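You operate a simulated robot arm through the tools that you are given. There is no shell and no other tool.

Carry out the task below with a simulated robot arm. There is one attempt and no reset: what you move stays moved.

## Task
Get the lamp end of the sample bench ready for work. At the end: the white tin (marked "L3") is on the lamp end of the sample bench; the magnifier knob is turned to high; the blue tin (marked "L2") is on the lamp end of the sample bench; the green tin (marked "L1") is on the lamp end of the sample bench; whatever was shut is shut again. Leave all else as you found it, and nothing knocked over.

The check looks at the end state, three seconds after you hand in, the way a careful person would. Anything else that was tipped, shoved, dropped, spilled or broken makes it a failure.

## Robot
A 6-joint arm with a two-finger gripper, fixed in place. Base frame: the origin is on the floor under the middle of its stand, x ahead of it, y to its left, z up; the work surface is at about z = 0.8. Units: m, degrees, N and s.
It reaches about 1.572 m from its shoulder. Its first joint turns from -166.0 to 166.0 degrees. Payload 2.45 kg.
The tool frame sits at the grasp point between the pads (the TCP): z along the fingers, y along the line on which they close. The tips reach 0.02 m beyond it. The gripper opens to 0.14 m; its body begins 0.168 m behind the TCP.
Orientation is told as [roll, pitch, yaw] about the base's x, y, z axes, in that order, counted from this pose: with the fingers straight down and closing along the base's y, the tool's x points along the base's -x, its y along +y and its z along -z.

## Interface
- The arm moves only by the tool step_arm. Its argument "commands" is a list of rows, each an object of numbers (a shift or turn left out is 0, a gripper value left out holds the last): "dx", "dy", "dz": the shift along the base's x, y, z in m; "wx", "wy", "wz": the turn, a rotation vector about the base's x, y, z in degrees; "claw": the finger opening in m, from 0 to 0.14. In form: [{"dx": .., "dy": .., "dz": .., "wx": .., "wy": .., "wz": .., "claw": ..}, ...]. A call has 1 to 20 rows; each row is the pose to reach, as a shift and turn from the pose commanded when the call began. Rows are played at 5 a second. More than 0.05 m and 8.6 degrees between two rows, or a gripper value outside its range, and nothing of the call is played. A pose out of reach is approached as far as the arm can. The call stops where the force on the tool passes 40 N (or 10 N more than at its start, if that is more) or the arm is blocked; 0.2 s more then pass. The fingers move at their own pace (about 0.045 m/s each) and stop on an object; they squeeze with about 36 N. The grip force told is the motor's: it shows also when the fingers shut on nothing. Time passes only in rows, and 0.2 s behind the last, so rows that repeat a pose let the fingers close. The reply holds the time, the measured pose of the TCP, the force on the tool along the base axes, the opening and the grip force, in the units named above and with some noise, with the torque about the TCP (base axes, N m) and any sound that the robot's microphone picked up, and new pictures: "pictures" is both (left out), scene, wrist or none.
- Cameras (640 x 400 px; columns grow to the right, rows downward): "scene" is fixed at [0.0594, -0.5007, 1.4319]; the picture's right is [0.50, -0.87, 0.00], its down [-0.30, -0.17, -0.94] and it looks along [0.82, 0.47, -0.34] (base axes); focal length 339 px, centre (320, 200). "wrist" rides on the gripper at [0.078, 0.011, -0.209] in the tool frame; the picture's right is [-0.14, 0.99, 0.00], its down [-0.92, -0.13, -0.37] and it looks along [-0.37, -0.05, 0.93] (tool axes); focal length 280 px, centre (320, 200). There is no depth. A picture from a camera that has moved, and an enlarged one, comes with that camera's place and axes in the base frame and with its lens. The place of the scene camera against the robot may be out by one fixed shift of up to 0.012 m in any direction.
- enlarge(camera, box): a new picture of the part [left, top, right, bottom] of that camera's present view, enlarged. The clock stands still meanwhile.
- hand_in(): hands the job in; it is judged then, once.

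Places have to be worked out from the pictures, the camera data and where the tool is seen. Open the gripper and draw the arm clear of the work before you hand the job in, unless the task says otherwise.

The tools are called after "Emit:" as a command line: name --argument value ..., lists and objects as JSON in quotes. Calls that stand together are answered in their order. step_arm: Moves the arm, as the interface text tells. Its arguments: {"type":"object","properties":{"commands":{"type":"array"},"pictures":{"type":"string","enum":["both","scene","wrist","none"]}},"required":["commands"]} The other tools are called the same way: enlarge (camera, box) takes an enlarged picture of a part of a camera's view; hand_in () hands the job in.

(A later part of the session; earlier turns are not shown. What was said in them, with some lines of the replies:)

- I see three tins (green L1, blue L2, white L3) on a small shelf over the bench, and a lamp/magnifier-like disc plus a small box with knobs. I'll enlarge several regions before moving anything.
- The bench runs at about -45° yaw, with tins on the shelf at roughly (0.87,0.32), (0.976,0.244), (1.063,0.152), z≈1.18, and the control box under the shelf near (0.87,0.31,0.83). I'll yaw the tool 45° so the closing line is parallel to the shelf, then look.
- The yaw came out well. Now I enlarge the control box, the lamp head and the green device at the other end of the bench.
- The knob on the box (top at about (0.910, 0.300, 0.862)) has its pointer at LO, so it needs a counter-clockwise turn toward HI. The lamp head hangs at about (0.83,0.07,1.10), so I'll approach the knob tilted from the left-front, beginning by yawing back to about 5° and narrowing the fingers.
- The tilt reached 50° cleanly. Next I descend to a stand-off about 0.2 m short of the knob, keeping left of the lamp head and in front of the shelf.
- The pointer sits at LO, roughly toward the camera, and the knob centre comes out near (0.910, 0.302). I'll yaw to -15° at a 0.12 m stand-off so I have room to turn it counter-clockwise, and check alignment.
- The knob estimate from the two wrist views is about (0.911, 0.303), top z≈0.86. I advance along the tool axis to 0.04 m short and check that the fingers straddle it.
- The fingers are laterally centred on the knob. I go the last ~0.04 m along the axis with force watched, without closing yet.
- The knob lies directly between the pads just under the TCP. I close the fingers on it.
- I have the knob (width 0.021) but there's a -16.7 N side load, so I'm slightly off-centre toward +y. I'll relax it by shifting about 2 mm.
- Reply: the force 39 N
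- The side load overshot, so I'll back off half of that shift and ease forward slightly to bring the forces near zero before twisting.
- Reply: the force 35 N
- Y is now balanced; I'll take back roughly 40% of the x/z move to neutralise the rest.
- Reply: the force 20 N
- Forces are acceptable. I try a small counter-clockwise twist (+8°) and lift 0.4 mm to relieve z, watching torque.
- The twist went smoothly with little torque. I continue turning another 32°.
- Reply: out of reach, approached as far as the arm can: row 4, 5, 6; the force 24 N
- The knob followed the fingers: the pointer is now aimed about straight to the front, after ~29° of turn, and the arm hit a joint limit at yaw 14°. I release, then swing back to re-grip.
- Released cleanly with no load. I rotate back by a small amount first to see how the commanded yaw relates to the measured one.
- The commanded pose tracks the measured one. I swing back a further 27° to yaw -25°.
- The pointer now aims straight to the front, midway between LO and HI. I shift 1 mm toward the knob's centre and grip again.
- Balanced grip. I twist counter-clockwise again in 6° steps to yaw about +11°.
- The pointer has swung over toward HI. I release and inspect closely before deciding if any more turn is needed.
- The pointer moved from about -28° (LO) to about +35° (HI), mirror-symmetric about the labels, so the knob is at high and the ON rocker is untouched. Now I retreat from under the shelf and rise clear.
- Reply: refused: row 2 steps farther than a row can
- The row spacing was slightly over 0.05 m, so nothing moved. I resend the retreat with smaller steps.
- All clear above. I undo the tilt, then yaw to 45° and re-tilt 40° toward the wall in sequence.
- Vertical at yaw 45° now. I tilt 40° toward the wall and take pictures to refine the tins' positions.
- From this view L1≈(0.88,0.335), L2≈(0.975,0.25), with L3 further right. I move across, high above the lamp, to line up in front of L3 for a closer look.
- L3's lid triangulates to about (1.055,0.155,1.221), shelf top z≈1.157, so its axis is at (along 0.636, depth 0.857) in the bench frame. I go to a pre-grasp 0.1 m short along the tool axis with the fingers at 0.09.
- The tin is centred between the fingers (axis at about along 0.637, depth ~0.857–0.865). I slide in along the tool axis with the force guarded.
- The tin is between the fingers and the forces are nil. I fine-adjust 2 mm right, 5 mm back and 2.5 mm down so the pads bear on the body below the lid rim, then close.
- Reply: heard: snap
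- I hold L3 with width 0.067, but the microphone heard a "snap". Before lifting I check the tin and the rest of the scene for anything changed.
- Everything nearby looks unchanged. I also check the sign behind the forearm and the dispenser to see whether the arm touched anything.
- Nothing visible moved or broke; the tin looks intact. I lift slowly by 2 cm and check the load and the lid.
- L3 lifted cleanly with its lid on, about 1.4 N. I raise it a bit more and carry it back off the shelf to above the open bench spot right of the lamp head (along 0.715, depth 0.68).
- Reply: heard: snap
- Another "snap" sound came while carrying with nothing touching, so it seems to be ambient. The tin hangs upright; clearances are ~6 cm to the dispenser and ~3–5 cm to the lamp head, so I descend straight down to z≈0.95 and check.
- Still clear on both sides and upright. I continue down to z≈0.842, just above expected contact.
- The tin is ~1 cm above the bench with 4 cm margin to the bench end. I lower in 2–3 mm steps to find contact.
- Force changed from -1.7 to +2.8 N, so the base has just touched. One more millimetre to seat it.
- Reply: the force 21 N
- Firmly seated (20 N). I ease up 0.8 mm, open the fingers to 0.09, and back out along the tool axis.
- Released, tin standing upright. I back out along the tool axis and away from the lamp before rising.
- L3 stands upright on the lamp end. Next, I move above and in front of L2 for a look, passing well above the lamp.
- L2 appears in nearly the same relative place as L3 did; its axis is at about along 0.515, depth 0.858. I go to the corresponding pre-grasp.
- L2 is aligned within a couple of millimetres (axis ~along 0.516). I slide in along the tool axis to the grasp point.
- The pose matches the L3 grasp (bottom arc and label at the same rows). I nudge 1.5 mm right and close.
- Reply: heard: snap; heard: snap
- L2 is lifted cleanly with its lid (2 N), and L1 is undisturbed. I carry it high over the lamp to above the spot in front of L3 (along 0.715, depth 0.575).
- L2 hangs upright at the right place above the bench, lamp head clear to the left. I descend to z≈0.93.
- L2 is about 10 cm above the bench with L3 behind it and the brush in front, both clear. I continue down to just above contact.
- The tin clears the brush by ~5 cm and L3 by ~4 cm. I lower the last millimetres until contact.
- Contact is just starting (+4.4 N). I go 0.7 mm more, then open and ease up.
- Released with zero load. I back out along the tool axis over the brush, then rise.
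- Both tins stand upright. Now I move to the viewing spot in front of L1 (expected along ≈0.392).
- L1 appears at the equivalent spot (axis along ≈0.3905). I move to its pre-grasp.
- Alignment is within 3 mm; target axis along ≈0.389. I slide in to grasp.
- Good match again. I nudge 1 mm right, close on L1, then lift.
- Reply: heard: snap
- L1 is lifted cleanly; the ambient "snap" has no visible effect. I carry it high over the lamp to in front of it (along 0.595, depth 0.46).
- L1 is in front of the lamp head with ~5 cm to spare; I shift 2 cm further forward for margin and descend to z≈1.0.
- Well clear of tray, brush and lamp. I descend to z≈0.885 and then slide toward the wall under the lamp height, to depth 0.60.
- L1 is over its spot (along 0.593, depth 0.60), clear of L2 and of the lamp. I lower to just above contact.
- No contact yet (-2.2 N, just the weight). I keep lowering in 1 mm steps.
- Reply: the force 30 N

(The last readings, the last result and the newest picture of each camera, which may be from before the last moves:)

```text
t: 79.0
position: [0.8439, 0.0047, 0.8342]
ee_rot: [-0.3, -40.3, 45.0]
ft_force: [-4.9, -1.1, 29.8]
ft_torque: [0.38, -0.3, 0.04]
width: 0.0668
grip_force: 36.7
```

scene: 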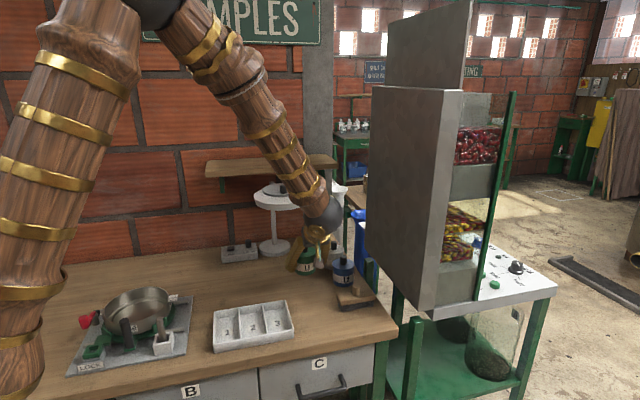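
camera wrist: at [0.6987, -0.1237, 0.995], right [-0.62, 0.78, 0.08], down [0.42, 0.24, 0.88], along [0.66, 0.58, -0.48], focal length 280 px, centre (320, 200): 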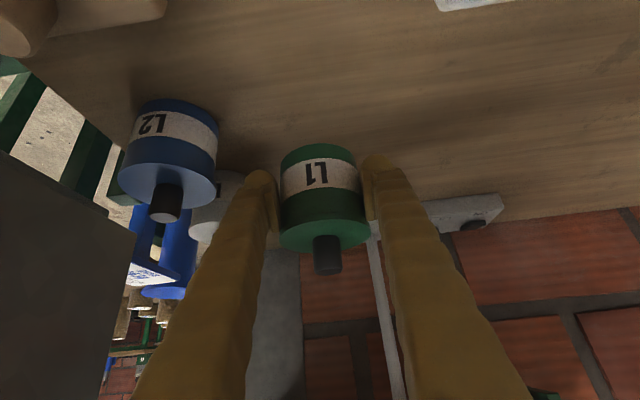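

Seated firmly (30 N). I ease up ~1.2 mm to unload, then open.

Emit:
step_arm --commands '[{"dz": 0.0012, "claw": 0.0}, {"dz": 0.0013, "claw": 0.0}, {"dz": 0.0013, "claw": 0.07}, {"dz": 0.0013, "claw": 0.085}, {"dz": 0.0013, "claw": 0.085}, {"dz": 0.0013, "claw": 0.085}]' --pictures "both"

Emit:
enlarge --camera "scene" --box '[240, 190, 380, 310]'

Emit:
enlarge --camera "wrist" --box '[160, 40, 480, 240]'

```text
t: 80.4
position: [0.8439, 0.0037, 0.8336]
ee_rot: [-0.3, -40.0, 45.0]
ft_force: [0.0, 0.6, 0.4]
ft_torque: [0.0, -0.02, -0.01]
width: 0.085
grip_force: 0.0
heard: snap
camera wrist: at [0.6987, -0.1249, 0.9434], right [-0.62, 0.78, 0.08], down [0.42, 0.24, 0.88], along [0.66, 0.58, -0.48], focal length 280 px, centre (320, 200)
```

scene: 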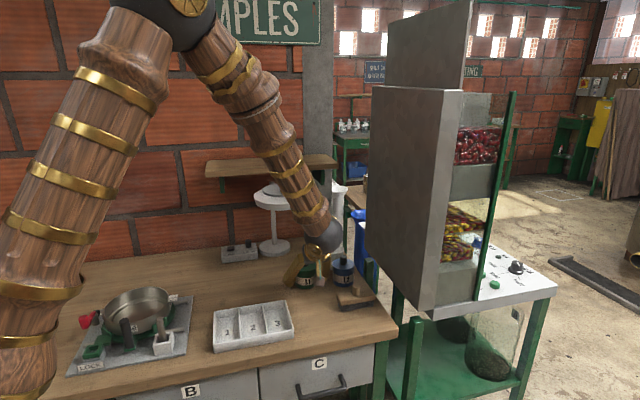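
wrist: 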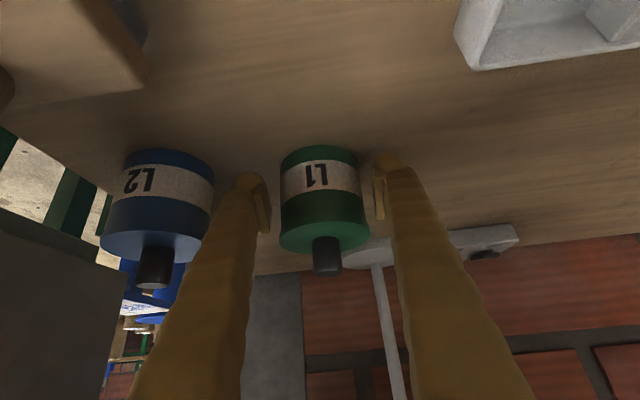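

```text
3.33 times, centred on (310, 250) of scene
camera zoom: at [0.0594, -0.5007, 1.4319], right [0.5, -0.87, 0.0], down [-0.3, -0.17, -0.94], along [0.82, 0.47, -0.34], focal length 1131 px, centre (353, 33)
```

zoom: 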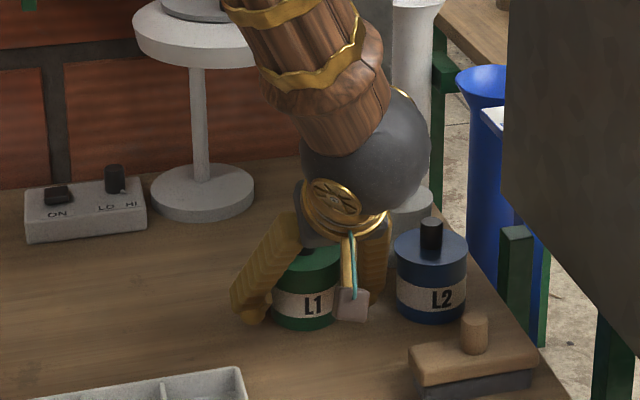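

```text
2.00 times, centred on (320, 140) of wrist
camera zoom: at [0.6987, -0.1249, 0.9434], right [-0.62, 0.78, 0.08], down [0.42, 0.24, 0.88], along [0.66, 0.58, -0.48], focal length 561 px, centre (320, 320)
```

zoom: 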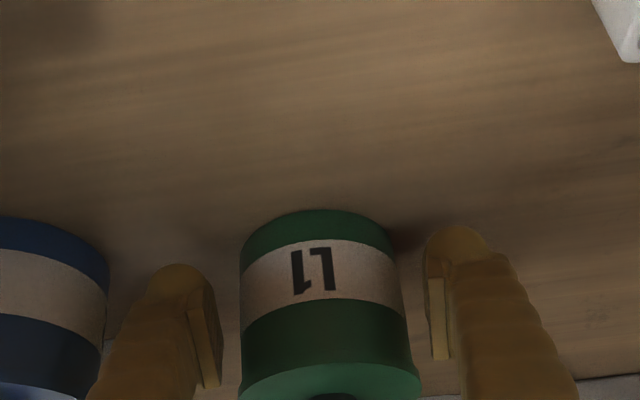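

L1 is released and stands upright. I withdraw along the tool axis, keeping clear of the lamp and L2, then go back and up.

Emit:
step_arm --commands '[{"dx": -0.018, "dy": -0.018, "dz": 0.0306}, {"dx": -0.036, "dy": -0.036, "dz": 0.0613}, {"dx": -0.0545, "dy": -0.0545, "dz": 0.092}, {"dx": -0.08, "dy": -0.08, "dz": 0.115}, {"dx": -0.108, "dy": -0.108, "dz": 0.135}, {"dx": -0.13, "dy": -0.13, "dz": 0.165}, {"dx": -0.14, "dy": -0.14, "dz": 0.21}, {"dx": -0.14, "dy": -0.14, "dz": 0.255}, {"dx": -0.14, "dy": -0.14, "dz": 0.3}, {"dx": -0.14, "dy": -0.14, "dz": 0.345}, {"dx": -0.14, "dy": -0.14, "dz": 0.39}, {"dx": -0.14, "dy": -0.14, "dz": 0.435}, {"dx": -0.14, "dy": -0.14, "dz": 0.48}, {"dx": -0.14, "dy": -0.14, "dz": 0.525}, {"dx": -0.14, "dy": -0.14, "dz": 0.56}, {"dx": -0.14, "dy": -0.14, "dz": 0.56}]'

Emit:
enlarge --camera "scene" --box '[200, 150, 400, 320]'

Emit:
enlarge --camera "scene" --box '[220, 230, 270, 265]'

```text
t: 83.8
position: [0.7041, -0.1342, 1.393]
ee_rot: [-0.3, -40.1, 45.0]
ft_force: [-0.2, -0.4, 0.3]
ft_torque: [0.0, -0.01, 0.02]
width: 0.0849
grip_force: 0.1
camera wrist: at [0.559, -0.2641, 1.5031], right [-0.62, 0.78, 0.08], down [0.42, 0.24, 0.88], along [0.66, 0.58, -0.48], focal length 280 px, centre (320, 200)
```

scene: 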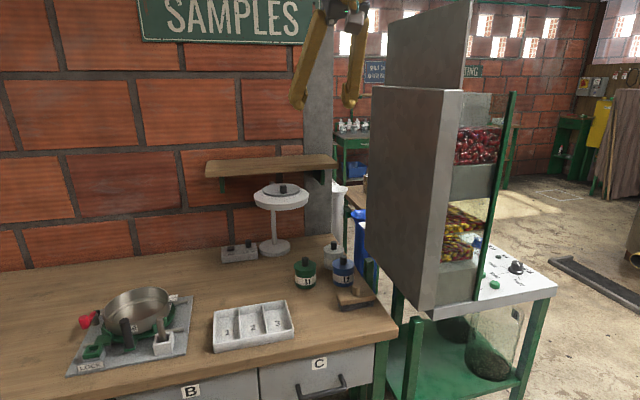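
wrist: 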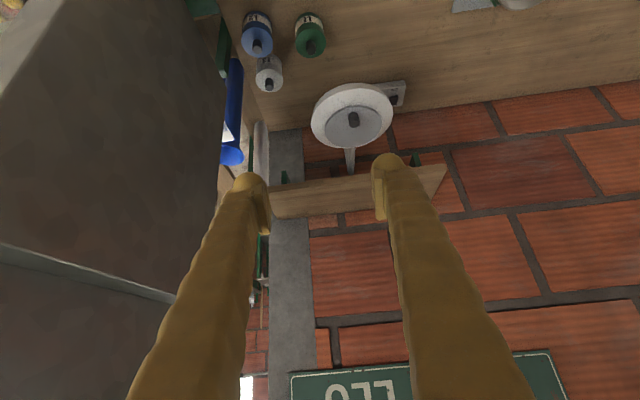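

```text
2.35 times, centred on (300, 235) of scene
camera zoom: at [0.0594, -0.5007, 1.4319], right [0.5, -0.87, 0.0], down [-0.3, -0.17, -0.94], along [0.82, 0.47, -0.34], focal length 799 px, centre (367, 118)
```

zoom: 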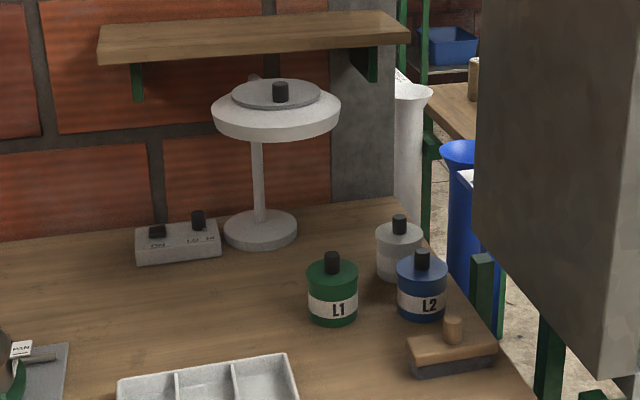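

```text
11.43 times, centred on (245, 248) of scene
camera zoom: at [0.0594, -0.5007, 1.4319], right [0.5, -0.87, 0.0], down [-0.3, -0.17, -0.94], along [0.82, 0.47, -0.34], focal length 3879 px, centre (1177, -343)
```

zoom: 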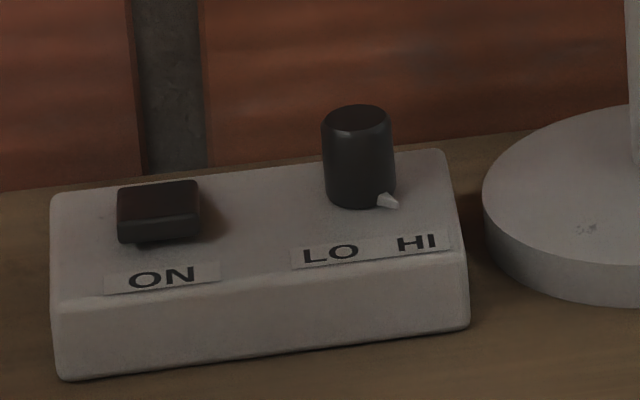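

All three tins stand upright on the lamp end, the knob pointer is at HI, and tray, brush, lamp and shelf look undisturbed. I draw the arm back, untilt, and open the gripper.

Emit:
step_arm --commands '[{"dx": -0.025, "dy": 0.01, "dz": 0.01, "wx": -5.6, "wy": 5.6}, {"dx": -0.05, "dy": 0.02, "dz": 0.02, "wx": -11.2, "wy": 11.2}, {"dx": -0.075, "dy": 0.03, "dz": 0.03, "wx": -16.8, "wy": 16.8}, {"dx": -0.1, "dy": 0.04, "dz": 0.04, "wx": -22.4, "wy": 22.4}, {"dx": -0.125, "dy": 0.05, "dz": 0.05, "wx": -28.1, "wy": 28.1, "claw": 0.14}, {"dx": -0.15, "dy": 0.06, "dz": 0.05, "wx": -28.1, "wy": 28.1, "claw": 0.14}, {"dx": -0.15, "dy": 0.06, "dz": 0.05, "wx": -28.1, "wy": 28.1, "claw": 0.14}, {"dx": -0.15, "dy": 0.06, "dz": 0.05, "wx": -28.1, "wy": 28.1, "claw": 0.14}]'

Emit:
enlarge --camera "scene" --box '[50, 150, 400, 400]'

Emit:
enlarge --camera "wrist" --box '[160, 0, 480, 200]'

```text
t: 85.6
position: [0.5535, -0.0779, 1.4432]
ee_rot: [-0.4, -0.3, 45.0]
ft_force: [-0.1, 0.5, 0.5]
ft_torque: [0.01, -0.01, -0.02]
width: 0.14
grip_force: 0.1
camera wrist: at [0.4897, -0.1245, 1.6524], right [-0.6, 0.8, -0.01], down [0.74, 0.56, 0.37], along [0.3, 0.22, -0.93], focal length 280 px, centre (320, 200)
```

scene: 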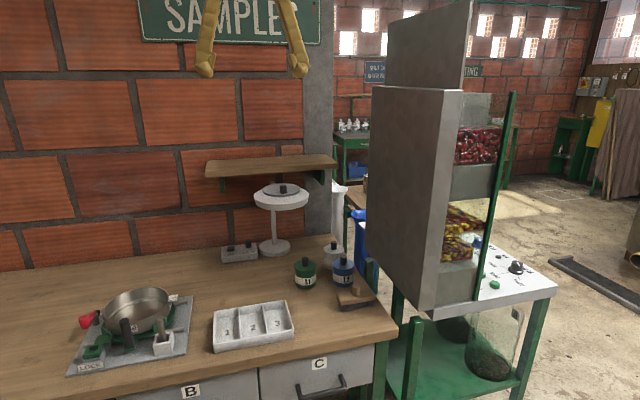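
wrist: 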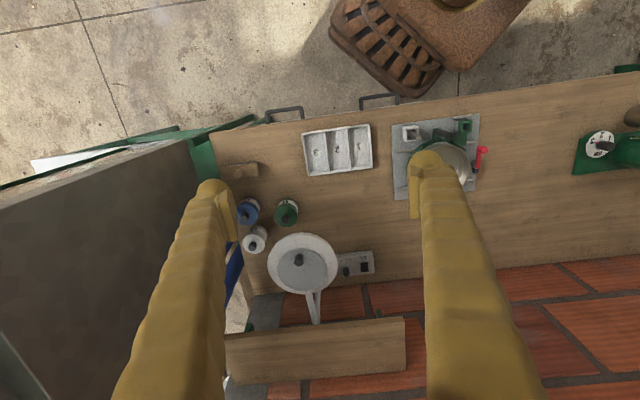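

```text
1.60 times, centred on (225, 275) of scene
camera zoom: at [0.0594, -0.5007, 1.4319], right [0.5, -0.87, 0.0], down [-0.3, -0.17, -0.94], along [0.82, 0.47, -0.34], focal length 543 px, centre (472, 80)
```

zoom: 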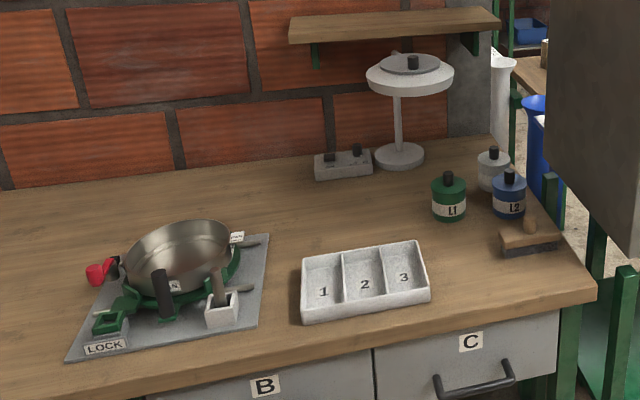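

```text
2.00 times, centred on (320, 100) of wrist
camera zoom: at [0.4897, -0.1245, 1.6524], right [-0.6, 0.8, -0.01], down [0.74, 0.56, 0.37], along [0.3, 0.22, -0.93], focal length 561 px, centre (320, 400)
```

zoom: 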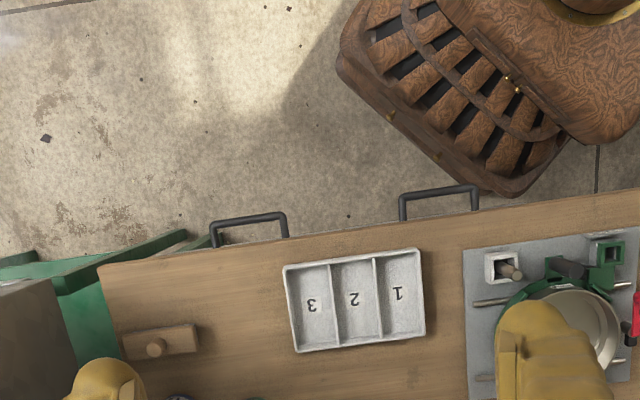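

Everything looks in order. One last close check of the knob and tins from above before handing in.

Emit:
enlarge --camera "wrist" --box '[325, 240, 385, 280]'

Emit:
enlarge --camera "wrist" --box '[210, 150, 350, 260]'

```text
10.00 times, centred on (355, 260) of wrist
camera zoom: at [0.4897, -0.1245, 1.6524], right [-0.6, 0.8, -0.01], down [0.74, 0.56, 0.37], along [0.3, 0.22, -0.93], focal length 2804 px, centre (-30, -400)
```

zoom: 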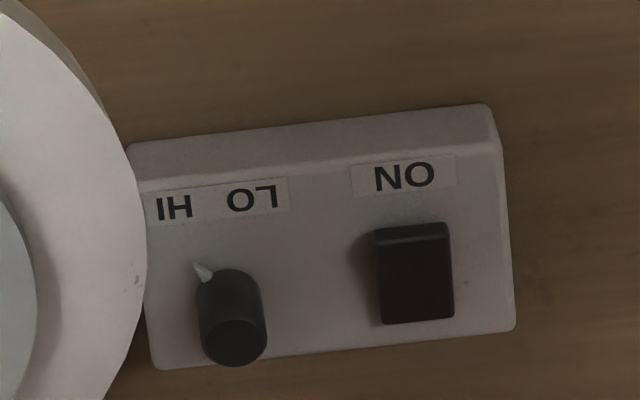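

```text
3.64 times, centred on (280, 205) of wrist
camera zoom: at [0.4897, -0.1245, 1.6524], right [-0.6, 0.8, -0.01], down [0.74, 0.56, 0.37], along [0.3, 0.22, -0.93], focal length 1020 px, centre (466, 182)
```

zoom: 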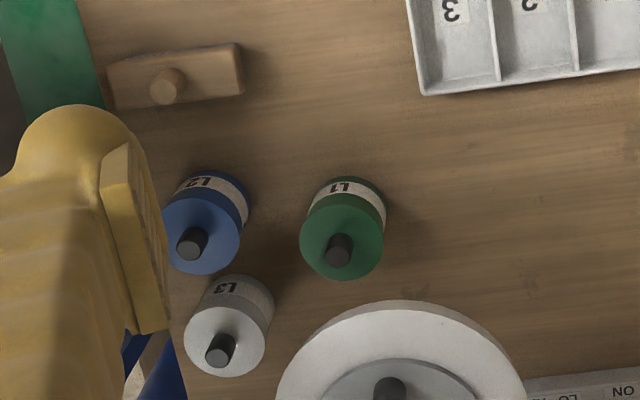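

The pointer aims at HI, and the three tins stand upright on the lamp end. The gripper is open and the arm is clear, so I hand in.

Emit:
hand_in

```text
The job is handed in.
```

I've handed the job in. As far as the cameras show, the lamp end of the sample bench is ready:

- **Tins:** the green (L1), blue (L2) and white (L3) tins are off the shelf. All three stand upright on the lamp end of the bench with their lids on.
- **Magnifier knob:** I turned it from LO to HI, about 64° in two grips. The pointer now aims at the HI label, and I left the ON switch alone.
- **Everything else:** I opened nothing, so nothing needed shutting again. The tray, brush, lamp, pan and drawers looked the same at the end as at the start.
- **Arm:** the gripper is open and drawn back clear of the bench.

The microphone picked up a "snap" several times while I moved the tins, at least once when the arm was touching nothing else. I looked for damage after the first one and found none. I took the sounds as background noise, but I did not find their source.
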